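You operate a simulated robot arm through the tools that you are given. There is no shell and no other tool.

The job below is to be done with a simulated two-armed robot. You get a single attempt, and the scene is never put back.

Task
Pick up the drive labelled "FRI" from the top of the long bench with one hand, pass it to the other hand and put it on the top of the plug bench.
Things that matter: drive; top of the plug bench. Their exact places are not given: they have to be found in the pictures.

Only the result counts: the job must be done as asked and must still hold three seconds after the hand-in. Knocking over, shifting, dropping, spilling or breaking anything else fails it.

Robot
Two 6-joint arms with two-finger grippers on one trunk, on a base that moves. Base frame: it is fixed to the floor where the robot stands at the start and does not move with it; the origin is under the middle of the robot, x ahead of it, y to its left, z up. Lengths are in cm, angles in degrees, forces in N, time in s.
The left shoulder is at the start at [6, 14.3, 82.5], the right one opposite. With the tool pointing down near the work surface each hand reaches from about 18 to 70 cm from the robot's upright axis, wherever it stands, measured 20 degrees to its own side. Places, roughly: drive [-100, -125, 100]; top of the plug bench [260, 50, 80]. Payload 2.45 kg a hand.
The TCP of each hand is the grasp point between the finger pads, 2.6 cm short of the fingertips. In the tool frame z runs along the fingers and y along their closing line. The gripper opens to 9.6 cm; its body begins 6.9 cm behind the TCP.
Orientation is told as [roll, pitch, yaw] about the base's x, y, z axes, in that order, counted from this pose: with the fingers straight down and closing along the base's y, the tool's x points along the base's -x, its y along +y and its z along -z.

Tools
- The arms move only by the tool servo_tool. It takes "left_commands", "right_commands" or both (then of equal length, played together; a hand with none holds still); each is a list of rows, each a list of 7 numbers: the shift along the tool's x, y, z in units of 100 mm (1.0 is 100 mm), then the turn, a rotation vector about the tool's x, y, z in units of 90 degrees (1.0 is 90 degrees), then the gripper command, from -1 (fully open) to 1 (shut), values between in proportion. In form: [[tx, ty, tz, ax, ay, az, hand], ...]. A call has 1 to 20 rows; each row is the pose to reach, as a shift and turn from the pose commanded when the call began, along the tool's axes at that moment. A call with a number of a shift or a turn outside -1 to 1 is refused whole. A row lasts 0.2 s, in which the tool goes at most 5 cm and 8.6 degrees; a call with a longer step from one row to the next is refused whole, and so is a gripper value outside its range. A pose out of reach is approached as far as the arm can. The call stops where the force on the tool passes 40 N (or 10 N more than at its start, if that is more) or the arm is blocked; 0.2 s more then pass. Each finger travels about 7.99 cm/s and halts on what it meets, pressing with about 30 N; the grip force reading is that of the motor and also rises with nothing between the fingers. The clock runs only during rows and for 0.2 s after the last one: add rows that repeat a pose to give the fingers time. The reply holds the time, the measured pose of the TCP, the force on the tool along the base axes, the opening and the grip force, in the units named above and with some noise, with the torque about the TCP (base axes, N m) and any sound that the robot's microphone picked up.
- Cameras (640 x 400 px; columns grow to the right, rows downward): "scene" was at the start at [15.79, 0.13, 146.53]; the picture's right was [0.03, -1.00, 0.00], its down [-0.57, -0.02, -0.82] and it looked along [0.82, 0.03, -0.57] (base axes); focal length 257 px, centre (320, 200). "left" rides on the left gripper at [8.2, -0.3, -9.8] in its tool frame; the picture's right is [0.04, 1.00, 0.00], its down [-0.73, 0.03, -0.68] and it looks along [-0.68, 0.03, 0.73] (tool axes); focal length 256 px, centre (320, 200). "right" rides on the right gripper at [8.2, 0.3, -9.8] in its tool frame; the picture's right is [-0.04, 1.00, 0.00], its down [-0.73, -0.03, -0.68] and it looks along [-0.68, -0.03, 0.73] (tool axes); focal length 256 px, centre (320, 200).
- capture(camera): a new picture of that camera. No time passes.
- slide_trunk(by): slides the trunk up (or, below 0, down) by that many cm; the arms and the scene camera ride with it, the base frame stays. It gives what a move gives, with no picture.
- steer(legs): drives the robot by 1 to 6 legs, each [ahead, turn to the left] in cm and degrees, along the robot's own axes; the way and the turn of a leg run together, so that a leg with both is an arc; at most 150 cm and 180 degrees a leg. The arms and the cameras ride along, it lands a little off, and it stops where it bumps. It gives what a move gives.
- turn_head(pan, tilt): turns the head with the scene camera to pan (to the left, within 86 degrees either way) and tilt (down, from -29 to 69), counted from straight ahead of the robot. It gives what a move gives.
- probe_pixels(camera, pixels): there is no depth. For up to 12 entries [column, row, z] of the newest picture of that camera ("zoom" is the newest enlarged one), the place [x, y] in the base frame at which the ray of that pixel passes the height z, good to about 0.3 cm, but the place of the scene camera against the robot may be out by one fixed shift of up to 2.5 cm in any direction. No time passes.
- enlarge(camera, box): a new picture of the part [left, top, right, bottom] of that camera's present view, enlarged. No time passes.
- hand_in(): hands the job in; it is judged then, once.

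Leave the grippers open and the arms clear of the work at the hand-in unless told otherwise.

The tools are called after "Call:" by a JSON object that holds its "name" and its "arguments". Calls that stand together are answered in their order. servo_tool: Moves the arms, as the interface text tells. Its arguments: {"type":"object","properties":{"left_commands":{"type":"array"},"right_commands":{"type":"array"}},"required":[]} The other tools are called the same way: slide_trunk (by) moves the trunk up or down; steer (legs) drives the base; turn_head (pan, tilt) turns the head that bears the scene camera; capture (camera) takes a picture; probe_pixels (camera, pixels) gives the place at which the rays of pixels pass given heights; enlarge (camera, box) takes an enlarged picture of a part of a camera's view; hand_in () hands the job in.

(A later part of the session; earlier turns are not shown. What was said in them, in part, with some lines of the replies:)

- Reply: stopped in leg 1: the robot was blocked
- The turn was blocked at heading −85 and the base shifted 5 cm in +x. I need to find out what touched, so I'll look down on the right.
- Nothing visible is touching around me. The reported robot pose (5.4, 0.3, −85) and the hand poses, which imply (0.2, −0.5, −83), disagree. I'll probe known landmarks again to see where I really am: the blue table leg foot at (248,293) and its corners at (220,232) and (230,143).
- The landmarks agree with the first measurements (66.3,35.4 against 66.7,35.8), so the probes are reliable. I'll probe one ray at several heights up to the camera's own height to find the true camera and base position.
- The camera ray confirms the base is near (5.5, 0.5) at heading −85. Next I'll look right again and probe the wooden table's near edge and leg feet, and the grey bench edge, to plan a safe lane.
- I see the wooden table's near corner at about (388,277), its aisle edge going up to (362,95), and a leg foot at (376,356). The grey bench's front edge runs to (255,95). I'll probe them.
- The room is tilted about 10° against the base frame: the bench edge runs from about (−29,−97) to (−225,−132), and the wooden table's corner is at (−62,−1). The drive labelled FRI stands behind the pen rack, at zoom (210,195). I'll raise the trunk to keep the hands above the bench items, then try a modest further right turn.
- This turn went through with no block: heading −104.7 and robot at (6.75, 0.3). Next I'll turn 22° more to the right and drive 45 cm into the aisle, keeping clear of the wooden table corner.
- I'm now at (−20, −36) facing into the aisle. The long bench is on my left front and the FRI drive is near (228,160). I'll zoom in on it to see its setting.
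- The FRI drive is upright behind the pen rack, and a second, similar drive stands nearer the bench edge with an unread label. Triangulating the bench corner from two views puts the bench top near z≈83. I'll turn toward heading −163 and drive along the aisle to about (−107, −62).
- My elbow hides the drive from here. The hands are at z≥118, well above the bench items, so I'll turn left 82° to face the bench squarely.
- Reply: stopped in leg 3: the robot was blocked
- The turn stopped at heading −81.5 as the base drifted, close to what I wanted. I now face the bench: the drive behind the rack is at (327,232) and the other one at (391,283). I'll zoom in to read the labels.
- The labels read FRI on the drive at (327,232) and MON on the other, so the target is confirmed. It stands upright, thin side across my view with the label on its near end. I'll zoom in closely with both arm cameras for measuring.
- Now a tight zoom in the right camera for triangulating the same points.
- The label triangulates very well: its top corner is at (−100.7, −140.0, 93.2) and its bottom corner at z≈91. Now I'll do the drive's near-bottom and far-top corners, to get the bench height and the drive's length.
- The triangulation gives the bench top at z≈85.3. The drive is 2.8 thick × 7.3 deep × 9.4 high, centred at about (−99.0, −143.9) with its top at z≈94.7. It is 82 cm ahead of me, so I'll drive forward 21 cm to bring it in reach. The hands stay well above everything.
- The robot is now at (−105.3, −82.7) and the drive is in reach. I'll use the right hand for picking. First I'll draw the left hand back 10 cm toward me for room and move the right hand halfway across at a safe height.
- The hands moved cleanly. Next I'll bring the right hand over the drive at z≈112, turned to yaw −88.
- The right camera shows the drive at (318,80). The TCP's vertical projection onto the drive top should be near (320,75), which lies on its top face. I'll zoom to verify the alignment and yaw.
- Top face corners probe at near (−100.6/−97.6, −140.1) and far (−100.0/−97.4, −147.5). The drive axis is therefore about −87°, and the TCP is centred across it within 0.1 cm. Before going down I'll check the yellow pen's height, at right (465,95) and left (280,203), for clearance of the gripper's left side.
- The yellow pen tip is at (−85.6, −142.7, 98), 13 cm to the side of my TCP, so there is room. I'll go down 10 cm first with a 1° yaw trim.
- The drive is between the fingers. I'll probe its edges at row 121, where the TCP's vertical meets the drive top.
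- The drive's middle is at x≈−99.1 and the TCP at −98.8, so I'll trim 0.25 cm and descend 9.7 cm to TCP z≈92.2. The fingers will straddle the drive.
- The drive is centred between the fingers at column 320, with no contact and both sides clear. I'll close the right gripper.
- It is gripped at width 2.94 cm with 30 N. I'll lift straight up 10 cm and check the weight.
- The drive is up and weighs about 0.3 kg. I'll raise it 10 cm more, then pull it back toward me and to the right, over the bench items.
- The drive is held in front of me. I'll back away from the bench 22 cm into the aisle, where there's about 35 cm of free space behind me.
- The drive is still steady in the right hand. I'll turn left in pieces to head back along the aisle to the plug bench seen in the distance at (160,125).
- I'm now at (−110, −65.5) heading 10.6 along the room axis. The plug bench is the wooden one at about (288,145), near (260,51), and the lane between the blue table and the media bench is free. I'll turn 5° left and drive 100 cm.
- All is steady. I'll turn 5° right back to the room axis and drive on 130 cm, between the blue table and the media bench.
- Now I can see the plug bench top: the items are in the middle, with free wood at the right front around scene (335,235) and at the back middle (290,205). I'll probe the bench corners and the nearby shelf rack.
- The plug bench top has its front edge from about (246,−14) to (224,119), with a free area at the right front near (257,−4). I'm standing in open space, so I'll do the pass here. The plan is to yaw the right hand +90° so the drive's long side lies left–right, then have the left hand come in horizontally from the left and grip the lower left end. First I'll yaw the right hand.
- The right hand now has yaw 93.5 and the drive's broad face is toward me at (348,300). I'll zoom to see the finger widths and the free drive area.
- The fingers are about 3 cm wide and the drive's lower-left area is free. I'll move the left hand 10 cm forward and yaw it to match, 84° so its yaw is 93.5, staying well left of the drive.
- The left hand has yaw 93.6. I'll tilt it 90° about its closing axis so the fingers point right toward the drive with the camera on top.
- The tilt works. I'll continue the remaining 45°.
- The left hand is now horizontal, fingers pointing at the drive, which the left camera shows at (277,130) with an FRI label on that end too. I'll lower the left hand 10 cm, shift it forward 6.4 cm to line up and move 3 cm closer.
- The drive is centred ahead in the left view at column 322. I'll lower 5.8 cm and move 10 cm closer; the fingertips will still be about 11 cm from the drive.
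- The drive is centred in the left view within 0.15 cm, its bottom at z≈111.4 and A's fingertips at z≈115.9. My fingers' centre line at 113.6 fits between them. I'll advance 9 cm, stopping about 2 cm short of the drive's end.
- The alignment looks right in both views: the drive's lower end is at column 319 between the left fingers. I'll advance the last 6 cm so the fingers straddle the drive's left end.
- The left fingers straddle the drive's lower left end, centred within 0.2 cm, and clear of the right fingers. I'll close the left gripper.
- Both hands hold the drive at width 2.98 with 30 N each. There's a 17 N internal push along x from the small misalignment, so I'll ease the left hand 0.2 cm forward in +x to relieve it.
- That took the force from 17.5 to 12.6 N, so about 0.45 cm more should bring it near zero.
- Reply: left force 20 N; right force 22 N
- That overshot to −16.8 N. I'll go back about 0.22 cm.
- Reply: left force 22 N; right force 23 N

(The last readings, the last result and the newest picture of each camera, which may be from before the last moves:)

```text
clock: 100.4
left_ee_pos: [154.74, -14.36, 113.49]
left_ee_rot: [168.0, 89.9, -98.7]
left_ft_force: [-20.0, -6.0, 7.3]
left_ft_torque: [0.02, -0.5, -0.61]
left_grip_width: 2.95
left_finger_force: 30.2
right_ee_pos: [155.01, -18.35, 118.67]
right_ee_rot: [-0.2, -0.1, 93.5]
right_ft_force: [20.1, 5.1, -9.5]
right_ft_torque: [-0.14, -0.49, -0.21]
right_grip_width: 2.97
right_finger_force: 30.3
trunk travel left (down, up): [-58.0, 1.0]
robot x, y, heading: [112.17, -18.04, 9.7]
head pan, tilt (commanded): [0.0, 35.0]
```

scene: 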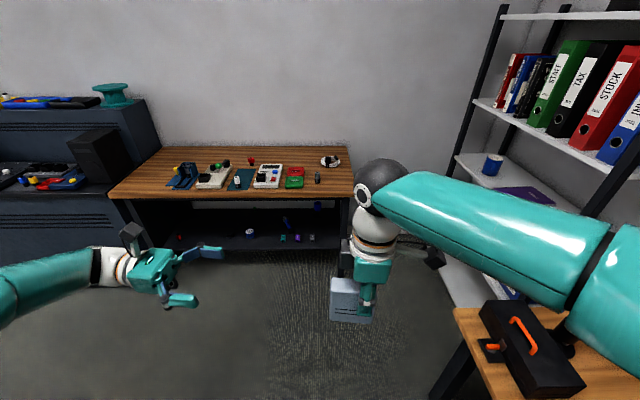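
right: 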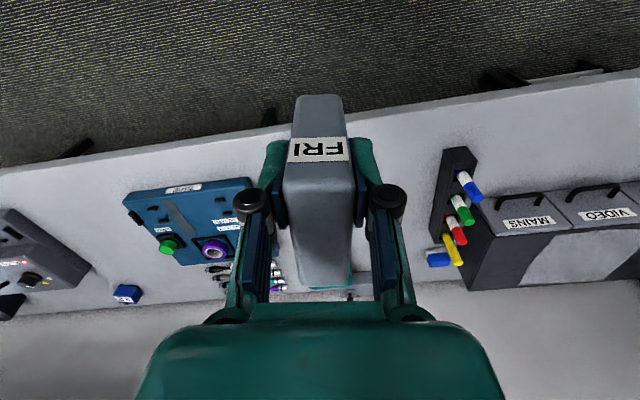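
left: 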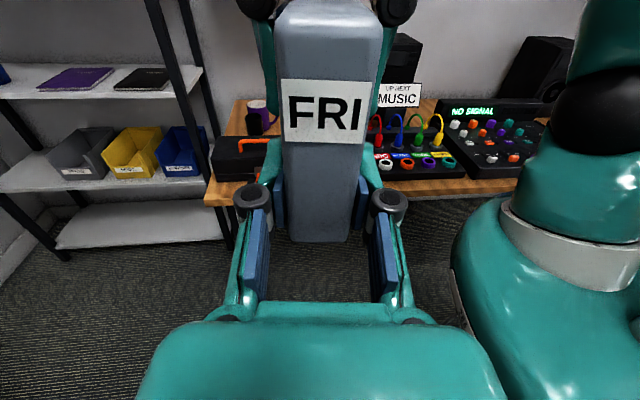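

The residual is friction between the two grips and will vanish on release. The left grip is firm at 30 N, so I'll open the right hand.

Call:
{"name": "servo_tool", "arguments": {"right_commands": [[0, 0, 0, 0, 0, 0, 0.2], [0, 0, 0, 0, 0, 0, 0], [0, 0, 0, 0, 0, 0, -0.4], [0, 0, 0, 0, 0, 0, -0.8], [0, 0, 0, 0, 0, 0, -1], [0, 0, 0, 0, 0, 0, -1]]}}

Call:
{"name": "capture", "arguments": {"camera": "left"}}

Call:
{"name": "enlarge", "arguments": {"camera": "scene", "box": [240, 200, 420, 340]}}

```text
clock: 101.8
left_ee_pos: [154.82, -14.47, 113.53]
left_ee_rot: [160.8, 90.0, -105.8]
left_ft_force: [0.7, -0.3, -0.7]
left_ft_torque: [0.05, -0.04, -0.02]
left_grip_width: 2.97
left_finger_force: 29.8
right_ee_pos: [154.9, -18.36, 118.46]
right_ee_rot: [0.0, 0.0, 93.6]
right_ft_force: [-0.5, 1.1, -0.3]
right_ft_torque: [0.02, -0.01, 0.0]
right_grip_width: 9.6
right_finger_force: 0.0
trunk travel left (down, up): [-58.0, 1.0]
robot x, y, heading: [111.88, -17.5, 9.8]
head pan, tilt (commanded): [0.0, 35.0]
```

```text
taken
```

left: 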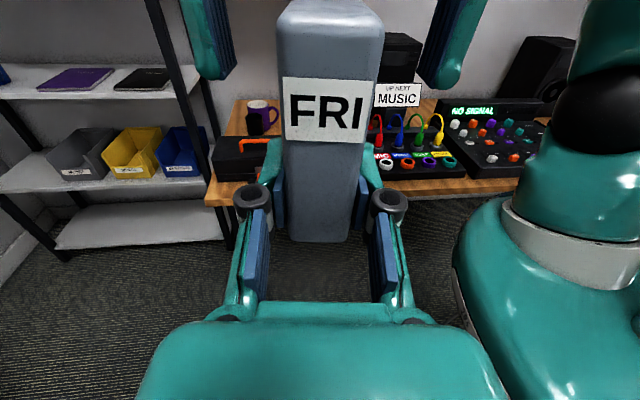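

```text
2.86 times, centred on (330, 270) of scene
```

zoom: 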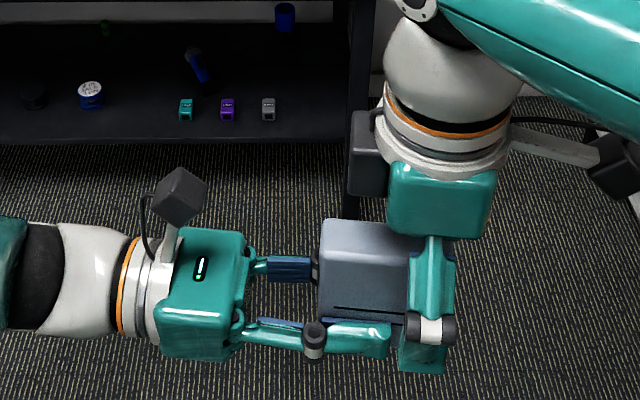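

The left hand holds the drive alone. I'll raise the right hand straight up 10 cm, clear of the drive.

Call:
{"name": "servo_tool", "arguments": {"right_commands": [[0, 0, -0.2, 0, 0, 0, -1], [0, 0, -0.5, 0, 0, 0, -1], [0, 0, -0.8, 0, 0, 0, -1], [0, 0, -1.0, 0, 0, 0, -1], [0, 0, -1.0, 0, 0, 0, -1]]}}

Call:
{"name": "capture", "arguments": {"camera": "left"}}

Call:
{"name": "capture", "arguments": {"camera": "scene"}}

```text
clock: 103.0
left_ee_pos: [154.93, -14.35, 113.53]
left_ee_rot: [137.2, 90.0, -129.4]
left_ft_force: [0.2, -0.3, -0.5]
left_ft_torque: [0.08, 0.0, 0.02]
left_grip_width: 2.95
left_finger_force: 30.4
right_ee_pos: [154.9, -18.31, 128.55]
right_ee_rot: [0.0, 0.0, 93.4]
right_ft_force: [-0.9, 0.5, -0.5]
right_ft_torque: [-0.01, -0.03, -0.01]
right_grip_width: 9.62
right_finger_force: 0.2
trunk travel left (down, up): [-58.0, 1.0]
robot x, y, heading: [112.25, -17.69, 9.7]
head pan, tilt (commanded): [0.0, 35.0]
```

```text
taken
```

left: 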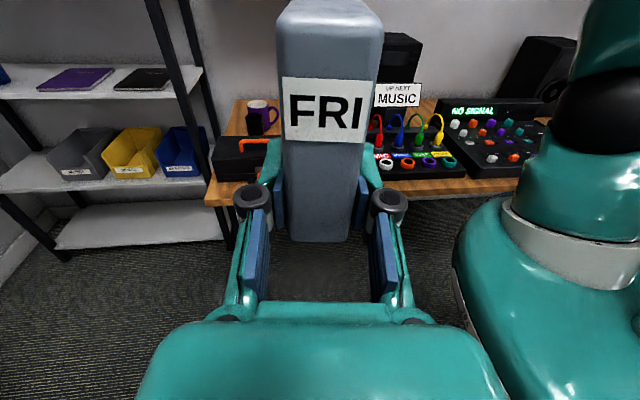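

```text
taken
```

scene: 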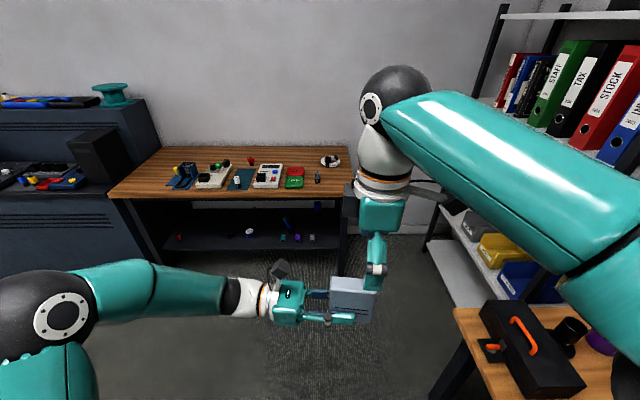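

The pass worked: the left hand alone holds the drive and the right is 10 cm above. Next I'll move the right hand away, 8 cm right and 4 cm up, then yaw it back to its natural direction.

Call:
{"name": "servo_tool", "arguments": {"right_commands": [[0.3, 0, -0.2, 0, 0, 0, -1], [0.6, 0, -0.4, 0, 0, 0, -1], [0.8, 0, -0.4, 0, 0, 0.0, -1], [0.8, 0, -0.4, 0, 0, 0.09, -1], [0.8, 0, -0.4, 0, 0, 0.18, -1], [0.8, 0, -0.4, 0, 0, 0.27, -1], [0.8, 0, -0.4, 0, 0, 0.36, -1], [0.8, 0, -0.4, 0, 0, 0.45, -1], [0.8, 0, -0.4, 0, 0, 0.54, -1], [0.8, 0, -0.4, 0, 0, 0.63, -1], [0.8, 0, -0.4, 0, 0, 0.72, -1], [0.8, 0, -0.4, 0, 0, 0.81, -1], [0.8, 0, -0.4, 0, 0, 0.9, -1], [0.8, 0, -0.4, 0, 0, 0.93, -1]]}}

Call:
{"name": "capture", "arguments": {"camera": "scene"}}

```text
clock: 106.0
left_ee_pos: [154.97, -14.39, 113.63]
left_ee_rot: [153.6, 90.0, -113.0]
left_ft_force: [0.0, -0.7, 0.3]
left_ft_torque: [0.06, -0.01, 0.04]
left_grip_width: 2.95
left_finger_force: 30.3
right_ee_pos: [155.45, -26.38, 132.46]
right_ee_rot: [0.1, 0.1, 9.7]
right_ft_force: [-0.9, -0.1, -0.1]
right_ft_torque: [0.02, 0.0, 0.0]
right_grip_width: 9.61
right_finger_force: 0.0
trunk travel left (down, up): [-58.0, 1.0]
robot x, y, heading: [112.13, -17.87, 9.7]
head pan, tilt (commanded): [0.0, 35.0]
```

```text
taken
```

scene: 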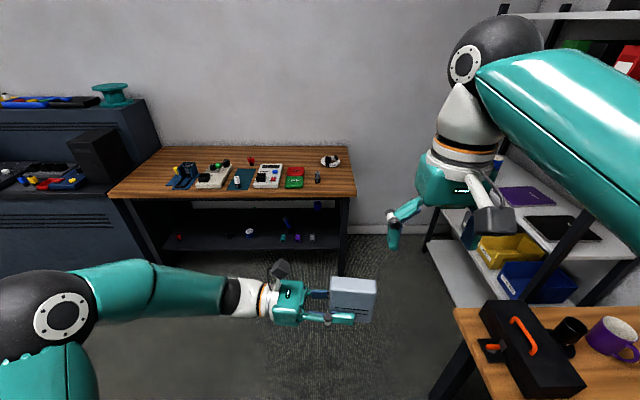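

The right hand is clear. Now I'll tilt the left hand from horizontal back to fingers-down, in two halves, turning the drive so it hangs below the fingers.

Call:
{"name": "servo_tool", "arguments": {"left_commands": [[0, 0, 0, 0, -0.083, 0, 1], [0, 0, 0, 0, -0.166, 0, 1], [0, 0, 0, 0, -0.25, 0, 1], [0, 0, 0, 0, -0.333, 0, 1], [0, 0, 0, 0, -0.416, 0, 1], [0, 0, 0, 0, -0.5, 0, 1], [0, 0, 0, 0, -0.583, 0, 1], [0, 0, 0, 0, -0.666, 0, 1], [0, 0, 0, 0, -0.75, 0, 1], [0, 0, 0, 0, -0.833, 0, 1], [0, 0, 0, 0, -0.916, 0, 1], [0, 0, 0, 0, -1.0, 0, 1], [0, 0, 0, 0, -1.0, 0, 1]]}}

Call:
{"name": "capture", "arguments": {"camera": "scene"}}

Call:
{"name": "capture", "arguments": {"camera": "left"}}

```text
clock: 108.8
left_ee_pos: [154.87, -14.32, 113.51]
left_ee_rot: [-0.2, -0.1, 93.5]
left_ft_force: [0.1, 0.9, 2.0]
left_ft_torque: [0.04, 0.02, 0.02]
left_grip_width: 2.95
left_finger_force: 30.5
right_ee_pos: [155.55, -26.37, 132.43]
right_ee_rot: [0.0, 0.0, 9.9]
right_ft_force: [-0.1, -1.2, -0.6]
right_ft_torque: [-0.02, 0.0, 0.01]
right_grip_width: 9.61
right_finger_force: 0.0
trunk travel left (down, up): [-58.0, 1.0]
robot x, y, heading: [111.78, -17.82, 9.8]
head pan, tilt (commanded): [0.0, 35.0]
```

```text
taken
```

scene: 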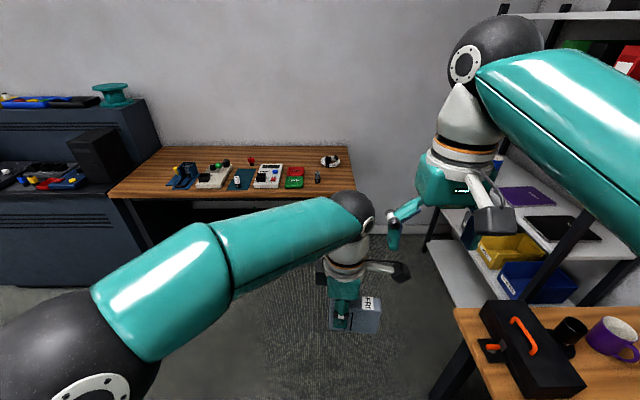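

```text
taken
```

left: 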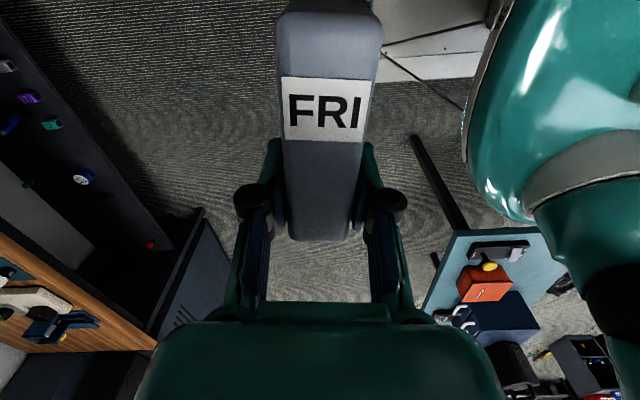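

The drive hangs below the left fingers with a label still visible at scene (369,303). I'll pull the right hand back and further right for clearance, then turn 4° right and drive 75 cm toward the plug bench.

Call:
{"name": "servo_tool", "arguments": {"right_commands": [[0.27, -0.2, 0, 0, 0, 0, -1], [0.54, -0.4, 0, 0, 0, 0, -1], [0.8, -0.6, 0, 0, 0, 0, -1], [0.8, -0.6, 0, 0, 0, 0, -1]]}}

Call:
{"name": "steer", "arguments": {"legs": [[0, -4], [40, 0], [35, 0]]}}

Call:
{"name": "turn_head", "arguments": {"pan": 0, "tilt": 40}}

Call:
{"name": "capture", "arguments": {"camera": "scene"}}

Call:
{"name": "capture", "arguments": {"camera": "right"}}

Call:
{"name": "capture", "arguments": {"camera": "left"}}

```text
clock: 109.8
left_ee_pos: [154.91, -14.39, 113.43]
left_ee_rot: [0.0, 0.0, 93.4]
left_ft_force: [-0.4, 0.2, -1.1]
left_ft_torque: [0.03, 0.01, -0.01]
left_grip_width: 2.98
left_finger_force: 30.5
right_ee_pos: [148.65, -33.34, 132.34]
right_ee_rot: [0.0, 0.0, 9.8]
right_ft_force: [0.8, -0.1, 0.5]
right_ft_torque: [-0.04, 0.03, 0.03]
right_grip_width: 9.62
right_finger_force: 0.1
trunk travel left (down, up): [-58.0, 1.0]
robot x, y, heading: [111.97, -17.72, 9.6]
head pan, tilt (commanded): [0.0, 35.0]
```

```text
clock: 114.7
left_ee_pos: [230.68, -9.77, 113.28]
left_ee_rot: [-0.1, 0.0, 89.7]
left_ft_force: [0.6, -0.5, -0.1]
left_ft_torque: [0.03, 0.01, -0.02]
left_grip_width: 2.95
left_finger_force: 30.3
right_ee_pos: [223.02, -28.3, 132.46]
right_ee_rot: [0.0, -0.1, 5.8]
right_ft_force: [0.6, 0.1, -0.8]
right_ft_torque: [0.02, -0.01, 0.03]
right_grip_width: 9.62
right_finger_force: 0.0
trunk travel left (down, up): [-58.0, 1.0]
robot x, y, heading: [187.28, -9.8, 5.7]
head pan, tilt (commanded): [0.0, 35.0]
```

```text
clock: 115.4
left_ee_pos: [230.52, -9.71, 113.52]
left_ee_rot: [0.0, 0.0, 89.7]
left_ft_force: [1.5, -1.1, 0.6]
left_ft_torque: [0.08, -0.01, 0.0]
left_grip_width: 2.95
left_finger_force: 29.9
right_ee_pos: [222.93, -28.28, 132.44]
right_ee_rot: [0.0, 0.0, 5.9]
right_ft_force: [0.1, 0.6, 1.2]
right_ft_torque: [-0.01, -0.02, 0.01]
right_grip_width: 9.61
right_finger_force: 0.1
trunk travel left (down, up): [-58.0, 1.0]
robot x, y, heading: [187.2, -9.86, 6.0]
head pan, tilt (commanded): [0.0, 40.0]
```

```text
taken
```

scene: 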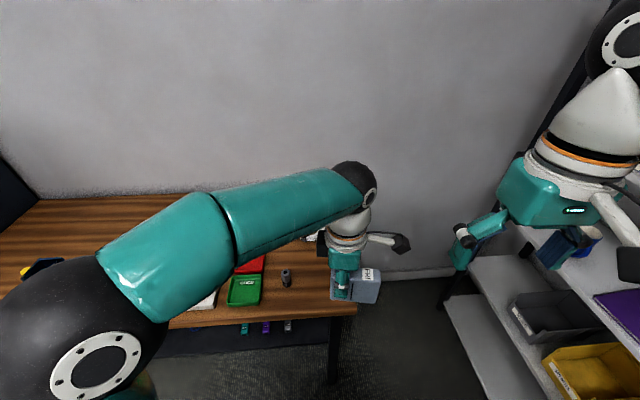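

```text
taken
```

right: 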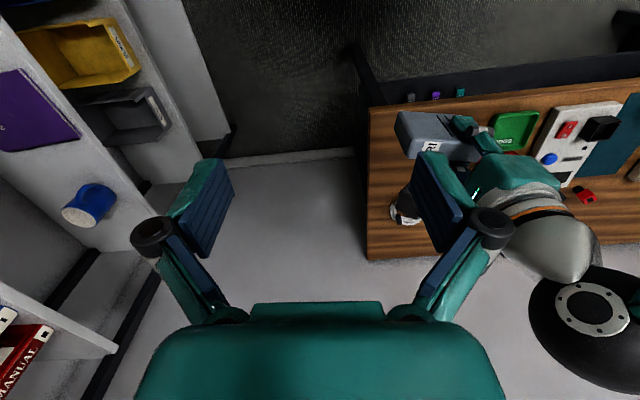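

```text
taken
```

left: 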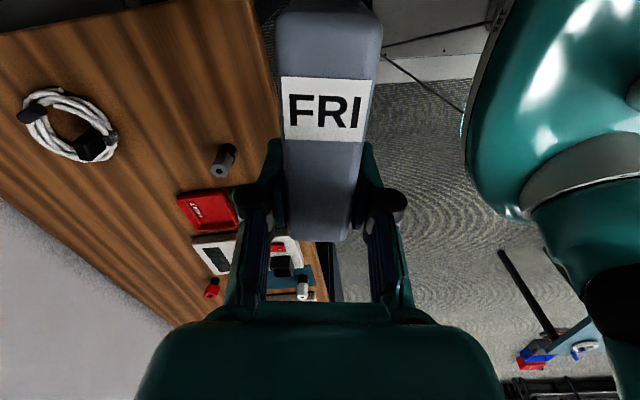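

The robot is now at (187,−10) and the bench is just ahead. The right camera sees the bench's right-front corner at (368,105) and the left camera sees the plug at (223,160), coil (70,125) and red tray (207,210). I'll zoom to triangulate the bench height.

Call:
{"name": "enlarge", "arguments": {"camera": "left", "box": [150, 120, 350, 320]}}

Call:
{"name": "enlarge", "arguments": {"camera": "right", "box": [350, 70, 640, 270]}}

```text
2.00 times, centred on (250, 220) of left
```

zoom: 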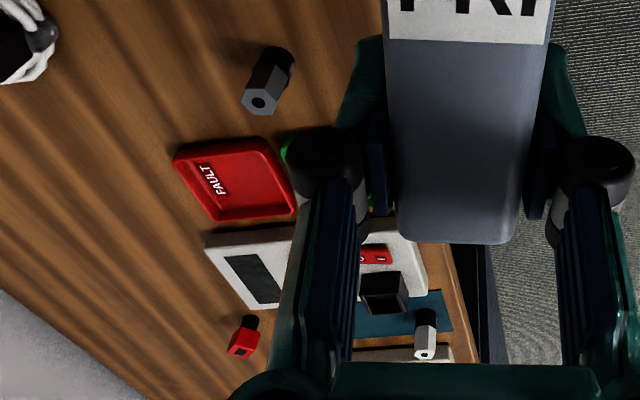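

```text
2.00 times, centred on (495, 170) of right
```

zoom: 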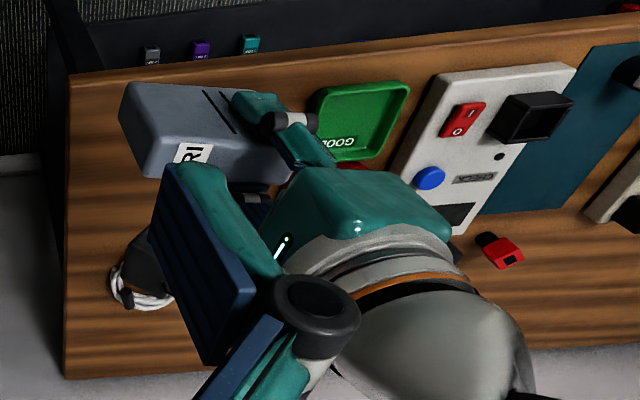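

I'll triangulate using points seen by both arm cameras: the white device's rear corner, at left (215,274) and right (566,187.5), and the dark square on the red plug, at left (210,295) and right (590,200). I'll probe the bench corner as well.

Call:
{"name": "probe_pixels", "arguments": {"camera": "left", "pixels": [[215, 274, 78], [215, 274, 88], [210, 295, 78], [210, 295, 88], [222, 170, 80], [238, 146, 80], [70, 150, 80]]}}

Call:
{"name": "probe_pixels", "arguments": {"camera": "right", "pixels": [[566, 187.5, 78], [566, 187.5, 88], [590, 200, 78], [590, 200, 88], [369, 108, 76], [369, 108, 86], [367, 260, 80], [600, 85, 80]]}}

Call:
{"name": "probe_pixels", "arguments": {"camera": "scene", "pixels": [[357, 313, 78], [357, 313, 84], [287, 285, 80], [200, 327, 80], [332, 383, 0]]}}

```text
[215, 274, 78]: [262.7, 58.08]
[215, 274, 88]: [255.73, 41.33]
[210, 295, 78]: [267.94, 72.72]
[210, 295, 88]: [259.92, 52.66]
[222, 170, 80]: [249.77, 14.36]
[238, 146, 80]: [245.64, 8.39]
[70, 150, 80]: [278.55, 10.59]
```

```text
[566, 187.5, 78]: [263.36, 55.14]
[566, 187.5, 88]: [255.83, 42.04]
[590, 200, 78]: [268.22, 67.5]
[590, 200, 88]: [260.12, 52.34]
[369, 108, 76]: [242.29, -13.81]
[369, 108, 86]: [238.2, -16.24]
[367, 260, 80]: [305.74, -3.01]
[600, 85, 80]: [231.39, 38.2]
```

```text
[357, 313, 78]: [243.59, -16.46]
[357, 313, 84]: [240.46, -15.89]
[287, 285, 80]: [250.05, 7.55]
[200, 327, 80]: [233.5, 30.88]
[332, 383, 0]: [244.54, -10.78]
```

Triangulation gives the plug bench top at z≈83.8, with its right-front corner at about (239.1, −15.7). The gray plug stands at about (244, 6), so I'll set the drive down around (251, −4), centred in the free right-front area. I'll drive ahead 17 cm and turn 3.5° left.

Call:
{"name": "steer", "arguments": {"legs": [[9, 0], [8, 0], [0, 3.5]]}}

Call:
{"name": "capture", "arguments": {"camera": "scene"}}

Call:
{"name": "capture", "arguments": {"camera": "right"}}

Call:
{"name": "capture", "arguments": {"camera": "left"}}

```text
clock: 117.6
left_ee_pos: [247.34, -5.18, 113.49]
left_ee_rot: [0.0, 0.0, 93.2]
left_ft_force: [0.4, 0.8, -0.3]
left_ft_torque: [0.05, 0.01, -0.01]
left_grip_width: 2.97
left_finger_force: 30.4
right_ee_pos: [240.77, -24.27, 132.49]
right_ee_rot: [0.0, 0.0, 9.4]
right_ft_force: [0.3, 0.0, 0.0]
right_ft_torque: [-0.03, 0.02, 0.0]
right_grip_width: 9.58
right_finger_force: 0.1
trunk travel left (down, up): [-58.0, 1.0]
robot x, y, heading: [203.77, -8.06, 9.1]
head pan, tilt (commanded): [0.0, 40.0]
```

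```text
taken
```

scene: 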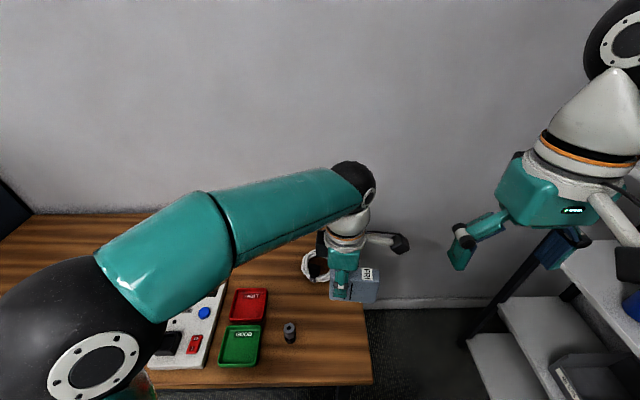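

```text
taken
```

right: 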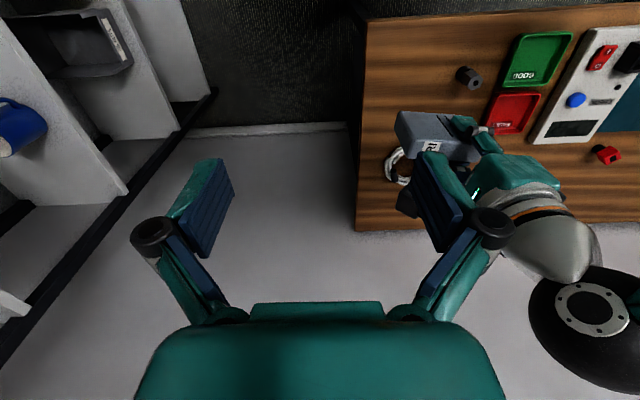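

```text
taken
```

left: 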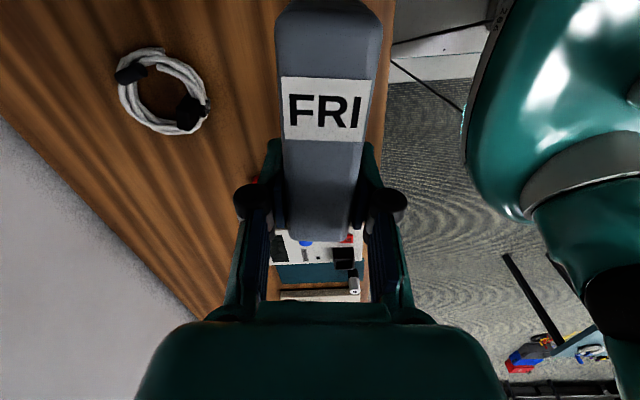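

The right camera now sees the bench top well: right edge column ~362, front corner near (366,18), plug at (470,77), trays at (515,110). I'll zoom and probe to refine the target spot and height.

Call:
{"name": "enlarge", "arguments": {"camera": "right", "box": [340, 0, 560, 140]}}

Call:
{"name": "probe_pixels", "arguments": {"camera": "right", "pixels": [[366, 18, 76], [366, 18, 84], [366, 18, 90], [362, 120, 84], [357, 230, 84], [463, 84, 84], [470, 75, 88], [500, 86, 84], [600, 8, 84]]}}

Call:
{"name": "probe_pixels", "arguments": {"camera": "scene", "pixels": [[373, 383, 78], [373, 383, 84], [290, 340, 84], [262, 365, 84]]}}

```text
2.86 times, centred on (450, 70) of right
```

zoom: 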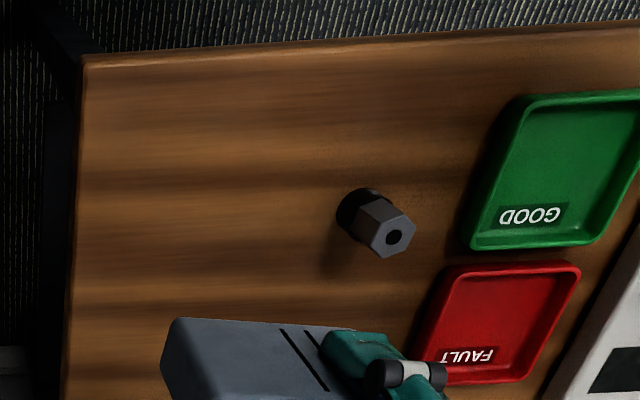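

```text
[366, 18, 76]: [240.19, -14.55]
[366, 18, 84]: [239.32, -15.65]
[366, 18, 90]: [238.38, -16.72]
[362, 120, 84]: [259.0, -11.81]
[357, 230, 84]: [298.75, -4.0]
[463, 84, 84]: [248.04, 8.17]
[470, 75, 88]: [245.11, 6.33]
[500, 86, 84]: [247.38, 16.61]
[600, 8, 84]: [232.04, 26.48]
```

```text
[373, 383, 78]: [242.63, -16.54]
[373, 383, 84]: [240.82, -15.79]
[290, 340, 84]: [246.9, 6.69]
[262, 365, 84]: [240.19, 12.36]
```

The bench corner is at about (239.6, −15.4), the plug at (246, 7.5), and the height is between 81 and 84. I'll move the left hand over the spot, TCP about (250.8, −0.9), align it with the bench and come down 10 cm, still well above the items.

Call:
{"name": "servo_tool", "arguments": {"left_commands": [[-0.13, -0.12, 0.05, 0, 0, -0.025, 1], [-0.27, -0.24, 0.25, 0, 0, -0.05, 1], [-0.41, -0.363, 0.6, 0, 0, -0.075, 1], [-0.41, -0.363, 1.0, 0, 0, -0.075, 1], [-0.41, -0.363, 1.0, 0, 0, -0.075, 1]]}}

Call:
{"name": "capture", "arguments": {"camera": "right"}}

Call:
{"name": "capture", "arguments": {"camera": "left"}}

Call:
{"name": "capture", "arguments": {"camera": "scene"}}

```text
clock: 118.8
left_ee_pos: [250.48, -1.19, 103.51]
left_ee_rot: [0.0, 0.0, 99.9]
left_ft_force: [0.3, -0.7, 0.9]
left_ft_torque: [0.07, 0.02, 0.01]
left_grip_width: 2.95
left_finger_force: 30.0
right_ee_pos: [240.77, -24.36, 132.42]
right_ee_rot: [-0.1, 0.0, 9.4]
right_ft_force: [0.3, -0.4, -1.0]
right_ft_torque: [0.01, -0.02, 0.01]
right_grip_width: 9.58
right_finger_force: 0.0
trunk travel left (down, up): [-58.0, 1.0]
robot x, y, heading: [204.36, -8.55, 9.0]
head pan, tilt (commanded): [0.0, 40.0]
```

```text
taken
```

right: 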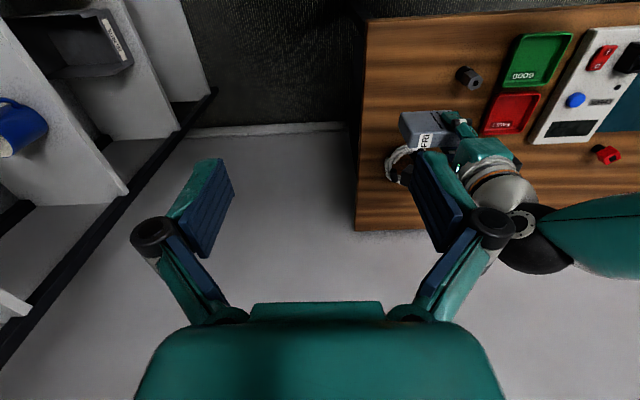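

```text
taken
```

left: 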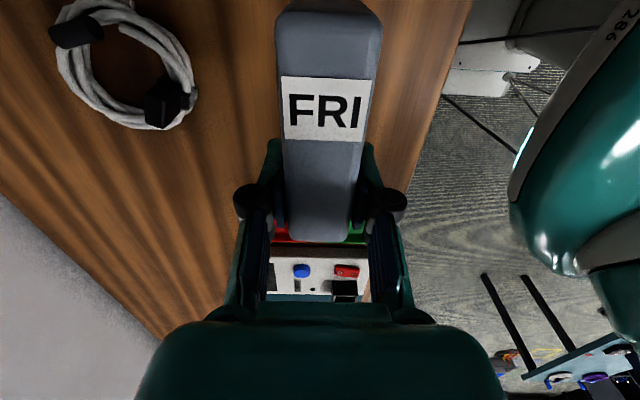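

```text
taken
```

scene: 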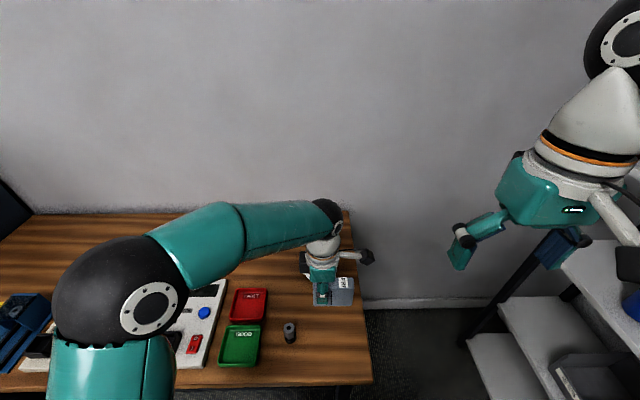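

The drive is above the free area, the plug is left-front of it at scene (290,332), and the coil is well behind. I'll descend 9.5 cm more, leaving the drive's bottom about 5 cm above the wood.

Call:
{"name": "servo_tool", "arguments": {"left_commands": [[0, 0, 0.3, 0, 0, 0, 1], [0, 0, 0.6, 0, 0, 0, 1], [0, 0, 0.85, 0, 0, 0, 1], [0, 0, 0.95, 0, 0, 0, 1], [0, 0, 0.95, 0, 0, 0, 1]]}}

Call:
{"name": "capture", "arguments": {"camera": "right"}}

Call:
{"name": "enlarge", "arguments": {"camera": "right", "box": [350, 20, 550, 200]}}

Call:
{"name": "enlarge", "arguments": {"camera": "scene", "box": [230, 250, 400, 400]}}

```text
clock: 120.0
left_ee_pos: [250.65, -1.1, 93.86]
left_ee_rot: [0.0, -0.1, 100.0]
left_ft_force: [-0.6, -0.4, -0.1]
left_ft_torque: [0.06, 0.0, 0.01]
left_grip_width: 2.97
left_finger_force: 29.6
right_ee_pos: [240.77, -24.33, 132.56]
right_ee_rot: [0.0, 0.0, 9.4]
right_ft_force: [0.3, 0.4, 1.1]
right_ft_torque: [0.02, 0.01, -0.03]
right_grip_width: 9.57
right_finger_force: 0.0
trunk travel left (down, up): [-58.0, 1.0]
robot x, y, heading: [204.34, -8.16, 9.5]
head pan, tilt (commanded): [0.0, 40.0]
```

```text
taken
```

right: 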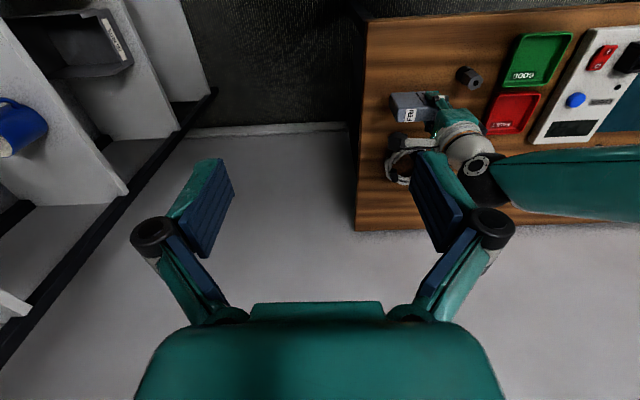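

```text
2.22 times, centred on (450, 110) of right
```

zoom: 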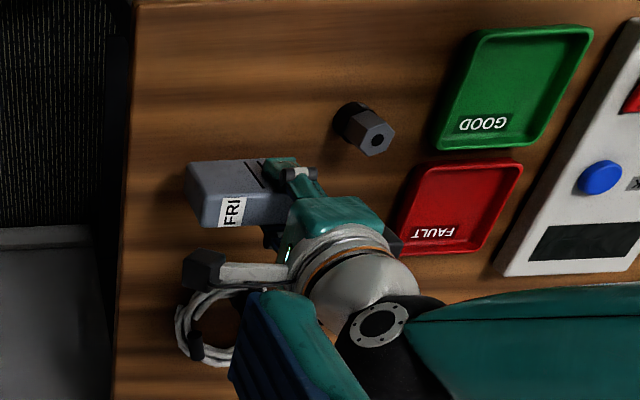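

```text
2.67 times, centred on (315, 325) of scene
```

zoom: 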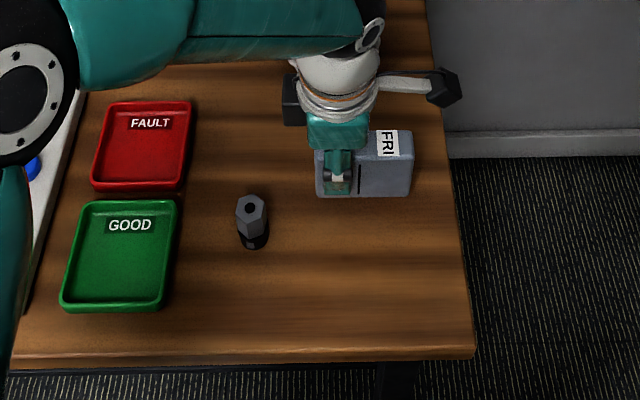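

Everything is clear around the drive, with the trays and plug more than 5 cm away. I'll descend 3 cm slowly, then go on in small steps watching the force.

Call:
{"name": "servo_tool", "arguments": {"left_commands": [[0, 0, 0.1, 0, 0, 0, 1], [0, 0, 0.2, 0, 0, 0, 1], [0, 0, 0.3, 0, 0, 0, 1], [0, 0, 0.3, 0, 0, 0, 1]]}}

Call:
{"name": "enlarge", "arguments": {"camera": "scene", "box": [230, 250, 400, 400]}}

Call:
{"name": "capture", "arguments": {"camera": "left"}}

```text
clock: 121.0
left_ee_pos: [250.63, -1.13, 90.99]
left_ee_rot: [0.1, 0.1, 99.9]
left_ft_force: [-0.7, -0.1, 1.2]
left_ft_torque: [0.15, 0.02, 0.0]
left_grip_width: 2.96
left_finger_force: 30.0
right_ee_pos: [240.78, -24.48, 132.6]
right_ee_rot: [0.0, 0.0, 9.4]
right_ft_force: [0.3, 0.0, 0.8]
right_ft_torque: [0.01, 0.01, -0.03]
right_grip_width: 9.6
right_finger_force: 0.1
trunk travel left (down, up): [-58.0, 1.0]
robot x, y, heading: [204.11, -8.17, 9.2]
head pan, tilt (commanded): [0.0, 40.0]
```

```text
2.67 times, centred on (315, 325) of scene
```

zoom: 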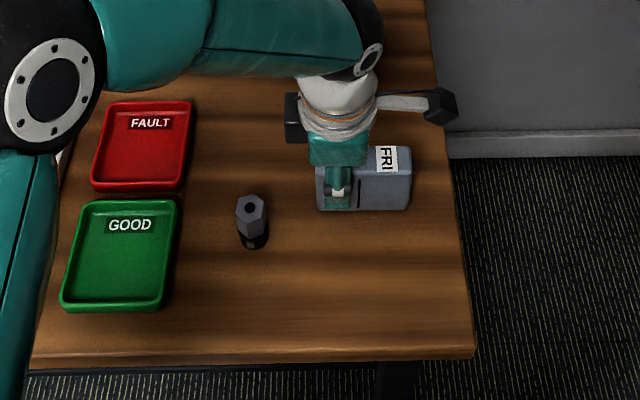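

```text
taken
```

left: 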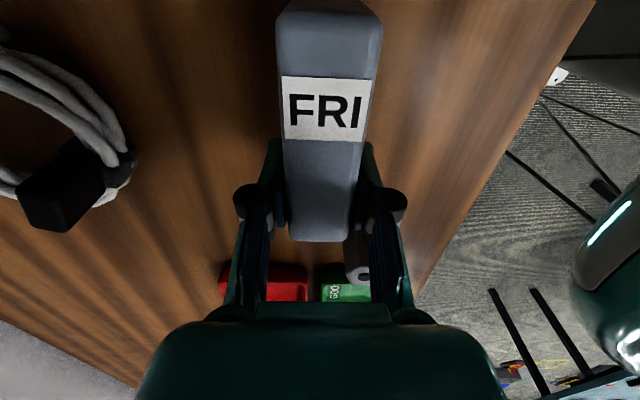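

There's no contact yet at TCP z 91.0. I'll step down 1.2 cm, then in finer steps.

Call:
{"name": "servo_tool", "arguments": {"left_commands": [[0, 0, 0.04, 0, 0, 0, 1], [0, 0, 0.08, 0, 0, 0, 1], [0, 0, 0.12, 0, 0, 0, 1], [0, 0, 0.12, 0, 0, 0, 1]]}}

Call:
{"name": "servo_tool", "arguments": {"left_commands": [[0, 0, 0.03, 0, 0, 0, 1], [0, 0, 0.05, 0, 0, 0, 1], [0, 0, 0.05, 0, 0, 0, 1]]}}

```text
clock: 122.0
left_ee_pos: [250.67, -1.21, 89.97]
left_ee_rot: [-0.2, 0.1, 99.9]
left_ft_force: [2.9, -0.2, 23.9]
left_ft_torque: [-0.04, -0.07, 0.0]
left_grip_width: 3.02
left_finger_force: 29.9
right_ee_pos: [240.66, -24.38, 132.64]
right_ee_rot: [0.0, -0.1, 9.5]
right_ft_force: [0.8, 0.0, -0.9]
right_ft_torque: [0.0, 0.0, 0.01]
right_grip_width: 9.59
right_finger_force: 0.0
trunk travel left (down, up): [-58.0, 1.0]
robot x, y, heading: [204.2, -8.34, 9.3]
head pan, tilt (commanded): [0.0, 40.0]
```

```text
clock: 122.8
left_ee_pos: [250.67, -1.14, 89.41]
left_ee_rot: [0.0, 0.0, 99.9]
left_ft_force: [2.0, 0.8, 22.3]
left_ft_torque: [0.14, -0.05, -0.01]
left_grip_width: 2.97
left_finger_force: 29.8
right_ee_pos: [240.6, -24.45, 132.66]
right_ee_rot: [0.0, -0.1, 9.6]
right_ft_force: [0.2, -0.3, 0.2]
right_ft_torque: [0.01, 0.0, 0.02]
right_grip_width: 9.6
right_finger_force: 0.0
trunk travel left (down, up): [-58.0, 1.0]
robot x, y, heading: [204.26, -8.23, 9.5]
head pan, tilt (commanded): [0.0, 40.0]
```

Contact was made: 24 N upward at TCP z≈90, then a steady 22 N as the drive seated. It's on the bench top at about z 84.9. I'll relax upward 0.15 cm to take off the pressing force and look.

Call:
{"name": "servo_tool", "arguments": {"left_commands": [[0, 0, -0.015, 0, 0, 0, 1], [0, 0, -0.015, 0, 0, 0, 1]]}}

Call:
{"name": "enlarge", "arguments": {"camera": "scene", "box": [230, 250, 400, 400]}}

Call:
{"name": "enlarge", "arguments": {"camera": "right", "box": [350, 20, 550, 200]}}

Call:
{"name": "capture", "arguments": {"camera": "left"}}

```text
clock: 123.4
left_ee_pos: [250.64, -1.05, 89.39]
left_ee_rot: [0.1, 0.0, 99.9]
left_ft_force: [2.8, 0.1, 5.4]
left_ft_torque: [-0.14, -0.23, 0.07]
left_grip_width: 2.98
left_finger_force: 29.8
right_ee_pos: [240.74, -24.43, 132.47]
right_ee_rot: [0.0, 0.0, 9.5]
right_ft_force: [0.4, 0.1, -0.1]
right_ft_torque: [0.0, 0.03, 0.0]
right_grip_width: 9.6
right_finger_force: 0.2
trunk travel left (down, up): [-58.0, 1.0]
robot x, y, heading: [203.49, -8.42, 9.3]
head pan, tilt (commanded): [0.0, 40.0]
```

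```text
2.67 times, centred on (315, 325) of scene
```

zoom: 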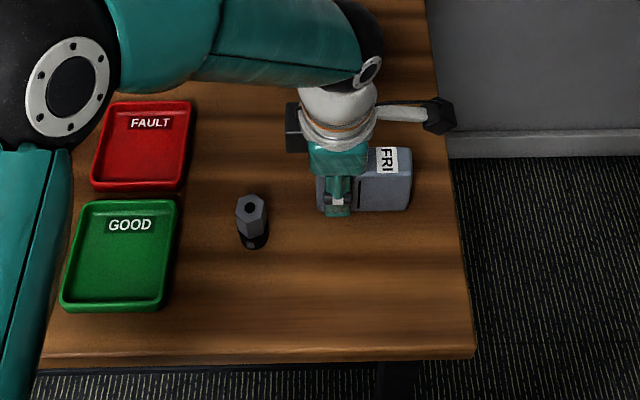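

```text
2.22 times, centred on (450, 110) of right
```

zoom: 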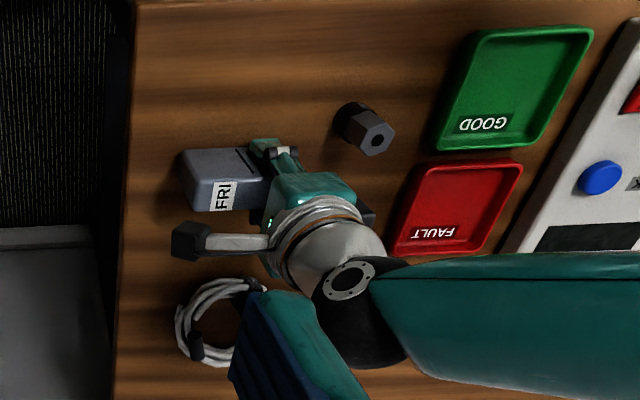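

```text
taken
```

left: 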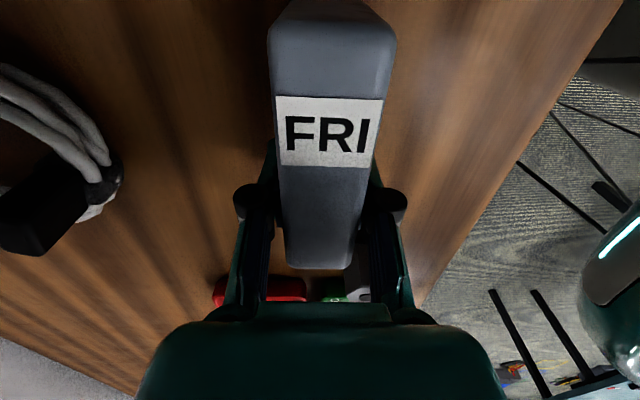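

The drive stands on the bench, the force is down to 5 N, and there's nothing near the fingers' opening directions. I'll open the left gripper gently.

Call:
{"name": "servo_tool", "arguments": {"left_commands": [[0, 0, 0, 0, 0, 0, 0.3], [0, 0, 0, 0, 0, 0, 0.15], [0, 0, 0, 0, 0, 0, 0], [0, 0, 0, 0, 0, 0, -0.4], [0, 0, 0, 0, 0, 0, -0.8], [0, 0, 0, 0, 0, 0, -1], [0, 0, 0, 0, 0, 0, -1]]}}

Call:
{"name": "capture", "arguments": {"camera": "left"}}

Call:
{"name": "enlarge", "arguments": {"camera": "scene", "box": [230, 250, 400, 400]}}

```text
clock: 125.0
left_ee_pos: [250.83, -1.14, 89.46]
left_ee_rot: [0.0, -0.1, 99.9]
left_ft_force: [-0.8, -0.7, 0.7]
left_ft_torque: [0.0, -0.01, -0.02]
left_grip_width: 9.59
left_finger_force: 0.0
right_ee_pos: [240.82, -24.4, 132.44]
right_ee_rot: [0.1, 0.0, 9.6]
right_ft_force: [-0.3, -0.4, 0.0]
right_ft_torque: [0.02, 0.02, 0.02]
right_grip_width: 9.59
right_finger_force: 0.0
trunk travel left (down, up): [-58.0, 1.0]
robot x, y, heading: [204.41, -8.68, 9.3]
head pan, tilt (commanded): [0.0, 40.0]
```

```text
taken
```

left: 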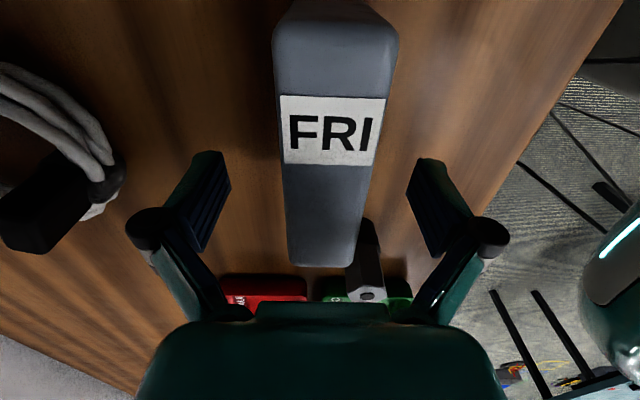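

```text
2.67 times, centred on (315, 325) of scene
```

zoom: 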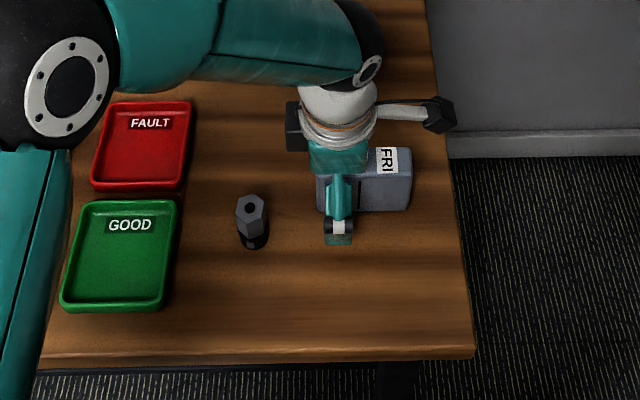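

The drive is released and stands on the bench by itself between the open fingers. I'll raise the left hand straight up 10 cm, then more.

Call:
{"name": "servo_tool", "arguments": {"left_commands": [[0, 0, -0.1, 0, 0, 0, -1], [0, 0, -0.3, 0, 0, 0, -1], [0, 0, -0.6, 0, 0, 0, -1], [0, 0, -1.0, 0, 0, 0, -1], [0, 0, -1.0, 0, 0, 0, -1]]}}

Call:
{"name": "servo_tool", "arguments": {"left_commands": [[0, 0, -0.4, 0, 0, 0, -1], [0, 0, -0.8, 0, 0, 0, -1], [0, 0, -1.0, 0, 0, 0, -1], [0, 0, -1.0, 0, 0, 0, -1]]}}

Call:
{"name": "capture", "arguments": {"camera": "left"}}

Call:
{"name": "capture", "arguments": {"camera": "scene"}}

Call:
{"name": "enlarge", "arguments": {"camera": "right", "box": [350, 20, 550, 200]}}

```text
clock: 126.2
left_ee_pos: [250.85, -1.02, 99.6]
left_ee_rot: [0.0, 0.0, 99.9]
left_ft_force: [-0.4, 0.6, -0.5]
left_ft_torque: [0.03, -0.01, 0.0]
left_grip_width: 9.61
left_finger_force: 0.0
right_ee_pos: [240.94, -24.43, 132.42]
right_ee_rot: [-0.1, 0.0, 9.4]
right_ft_force: [0.0, 0.4, 0.6]
right_ft_torque: [0.02, 0.01, -0.02]
right_grip_width: 9.6
right_finger_force: 0.0
trunk travel left (down, up): [-58.0, 1.0]
robot x, y, heading: [204.21, -8.12, 9.2]
head pan, tilt (commanded): [0.0, 40.0]
```

```text
clock: 127.2
left_ee_pos: [250.65, -1.08, 109.44]
left_ee_rot: [0.0, 0.0, 99.8]
left_ft_force: [-1.0, 0.6, 0.4]
left_ft_torque: [0.01, 0.0, 0.01]
left_grip_width: 9.63
left_finger_force: 0.1
right_ee_pos: [240.81, -24.27, 132.41]
right_ee_rot: [0.0, 0.0, 9.5]
right_ft_force: [0.1, 0.0, -0.7]
right_ft_torque: [-0.02, 0.01, 0.0]
right_grip_width: 9.6
right_finger_force: 0.0
trunk travel left (down, up): [-58.0, 1.0]
robot x, y, heading: [204.25, -8.43, 9.2]
head pan, tilt (commanded): [0.0, 40.0]
```

```text
taken
```

left: 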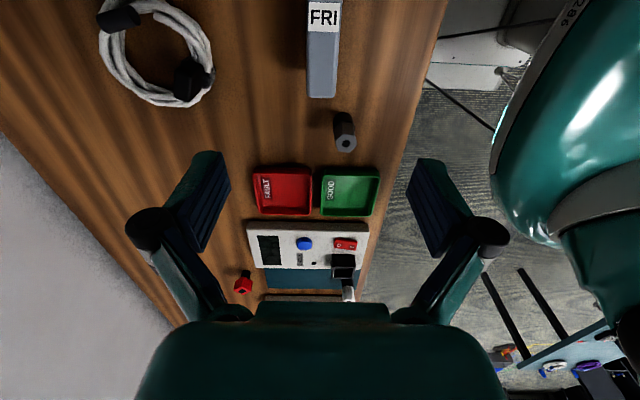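

```text
taken
```

scene: 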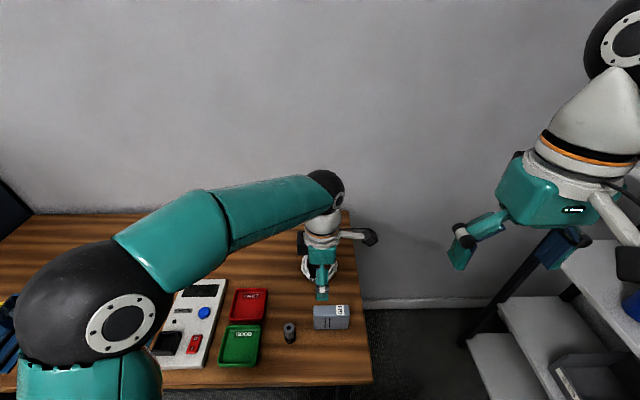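

```text
2.22 times, centred on (450, 110) of right
```

zoom: 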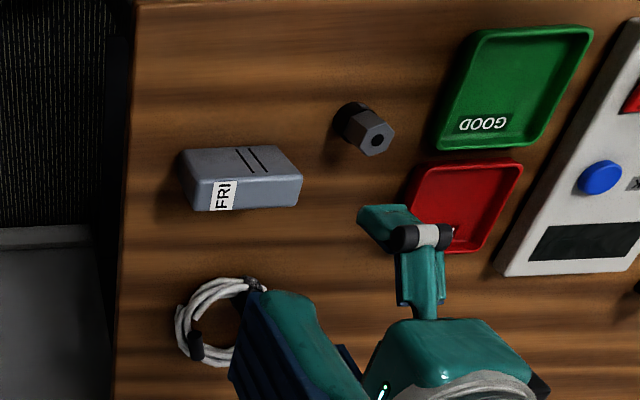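

The drive stands freely on the plug bench top at scene (331,317), and nothing else has moved. I'll back the robot off 30 cm so both arms are clear, then take a last look.

Call:
{"name": "steer", "arguments": {"legs": [[-15, 0], [-15, 0]]}}

Call:
{"name": "capture", "arguments": {"camera": "scene"}}

Call:
{"name": "enlarge", "arguments": {"camera": "scene", "box": [200, 180, 400, 320]}}

```text
clock: 129.6
left_ee_pos: [220.56, -6.04, 109.48]
left_ee_rot: [-0.1, 0.0, 99.9]
left_ft_force: [-0.2, 0.5, -0.5]
left_ft_torque: [0.01, -0.08, 0.01]
left_grip_width: 9.63
left_finger_force: 0.1
right_ee_pos: [210.53, -29.17, 132.58]
right_ee_rot: [-0.1, -0.1, 9.5]
right_ft_force: [0.2, -0.6, 0.3]
right_ft_torque: [0.01, -0.06, 0.01]
right_grip_width: 9.59
right_finger_force: 0.1
trunk travel left (down, up): [-58.0, 1.0]
robot x, y, heading: [174.46, -13.08, 9.1]
head pan, tilt (commanded): [0.0, 40.0]
```

```text
taken
```

scene: 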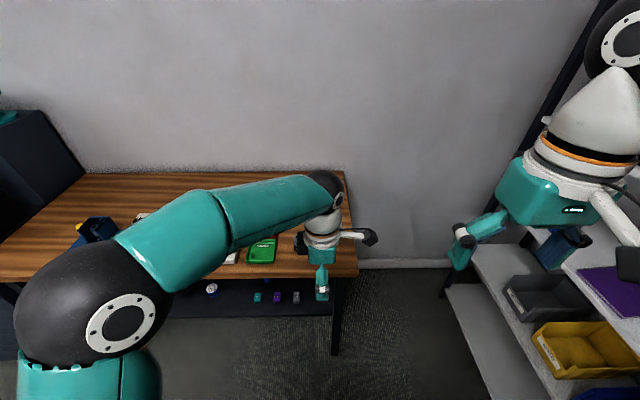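

```text
2.86 times, centred on (300, 250) of scene
```

zoom: 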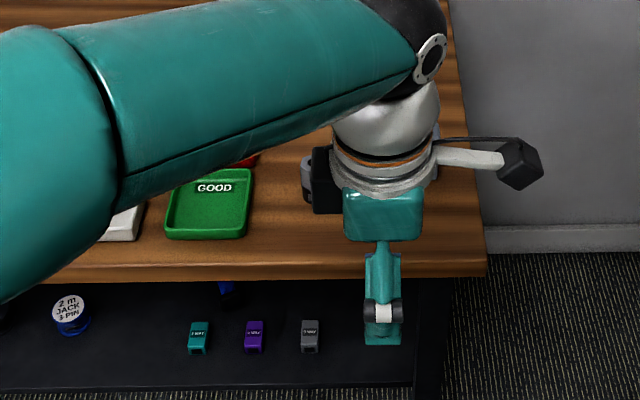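

The left arm hides the drive in this view, so I'll check with the right camera.

Call:
{"name": "capture", "arguments": {"camera": "right"}}

Call:
{"name": "enlarge", "arguments": {"camera": "right", "box": [340, 60, 600, 230]}}

```text
taken
```

right: 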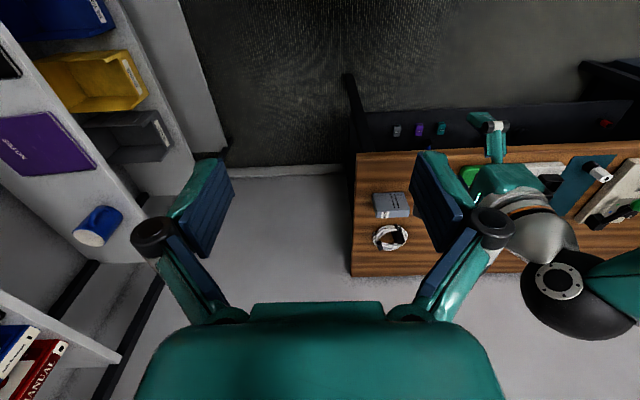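

```text
2.35 times, centred on (470, 145) of right
```

zoom: 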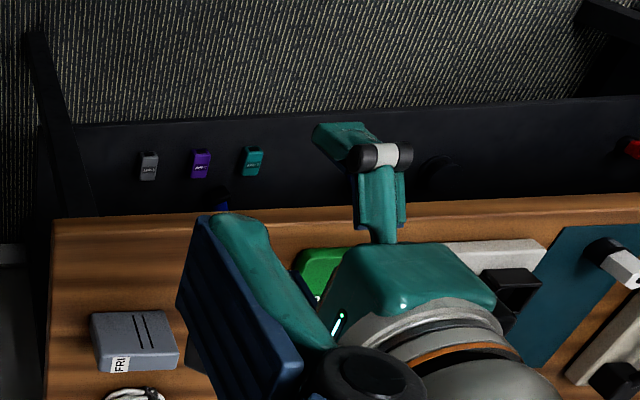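

The right camera shows the FRI drive standing on the plug bench top at (391,205), next to the undisturbed coil. Both grippers are open and the arms are clear, so I'll hand in.

Call:
{"name": "hand_in", "arguments": {}}

```text
The job is handed in.
```

The FRI drive is now on top of the plug bench, in the clear space at its right front corner, and the job is handed in. The hand-in reply gave no verdict, so I don't know the result yet.

- **Pick-up:** the right hand lifted the FRI drive off the long bench. There was a second drive there, labelled MON, which I left alone.
- **Pass:** in open space, the left hand took hold of the drive before the right hand let go.
- **Placement:** the left hand set it down and released it. It stands on one of its narrow ends rather than the way it stood before, because of how the left hand gripped it. One FRI label is still visible, and the last picture shows it standing on its own.
- **Other objects:** I saw nothing knocked over or shifted. The base stopped twice during turns with a "blocked" message. I could see nothing touching the robot after the first stop, and treated both as the base drifting about 5 cm.

At the hand-in both grippers were open and the arms were clear of the bench.
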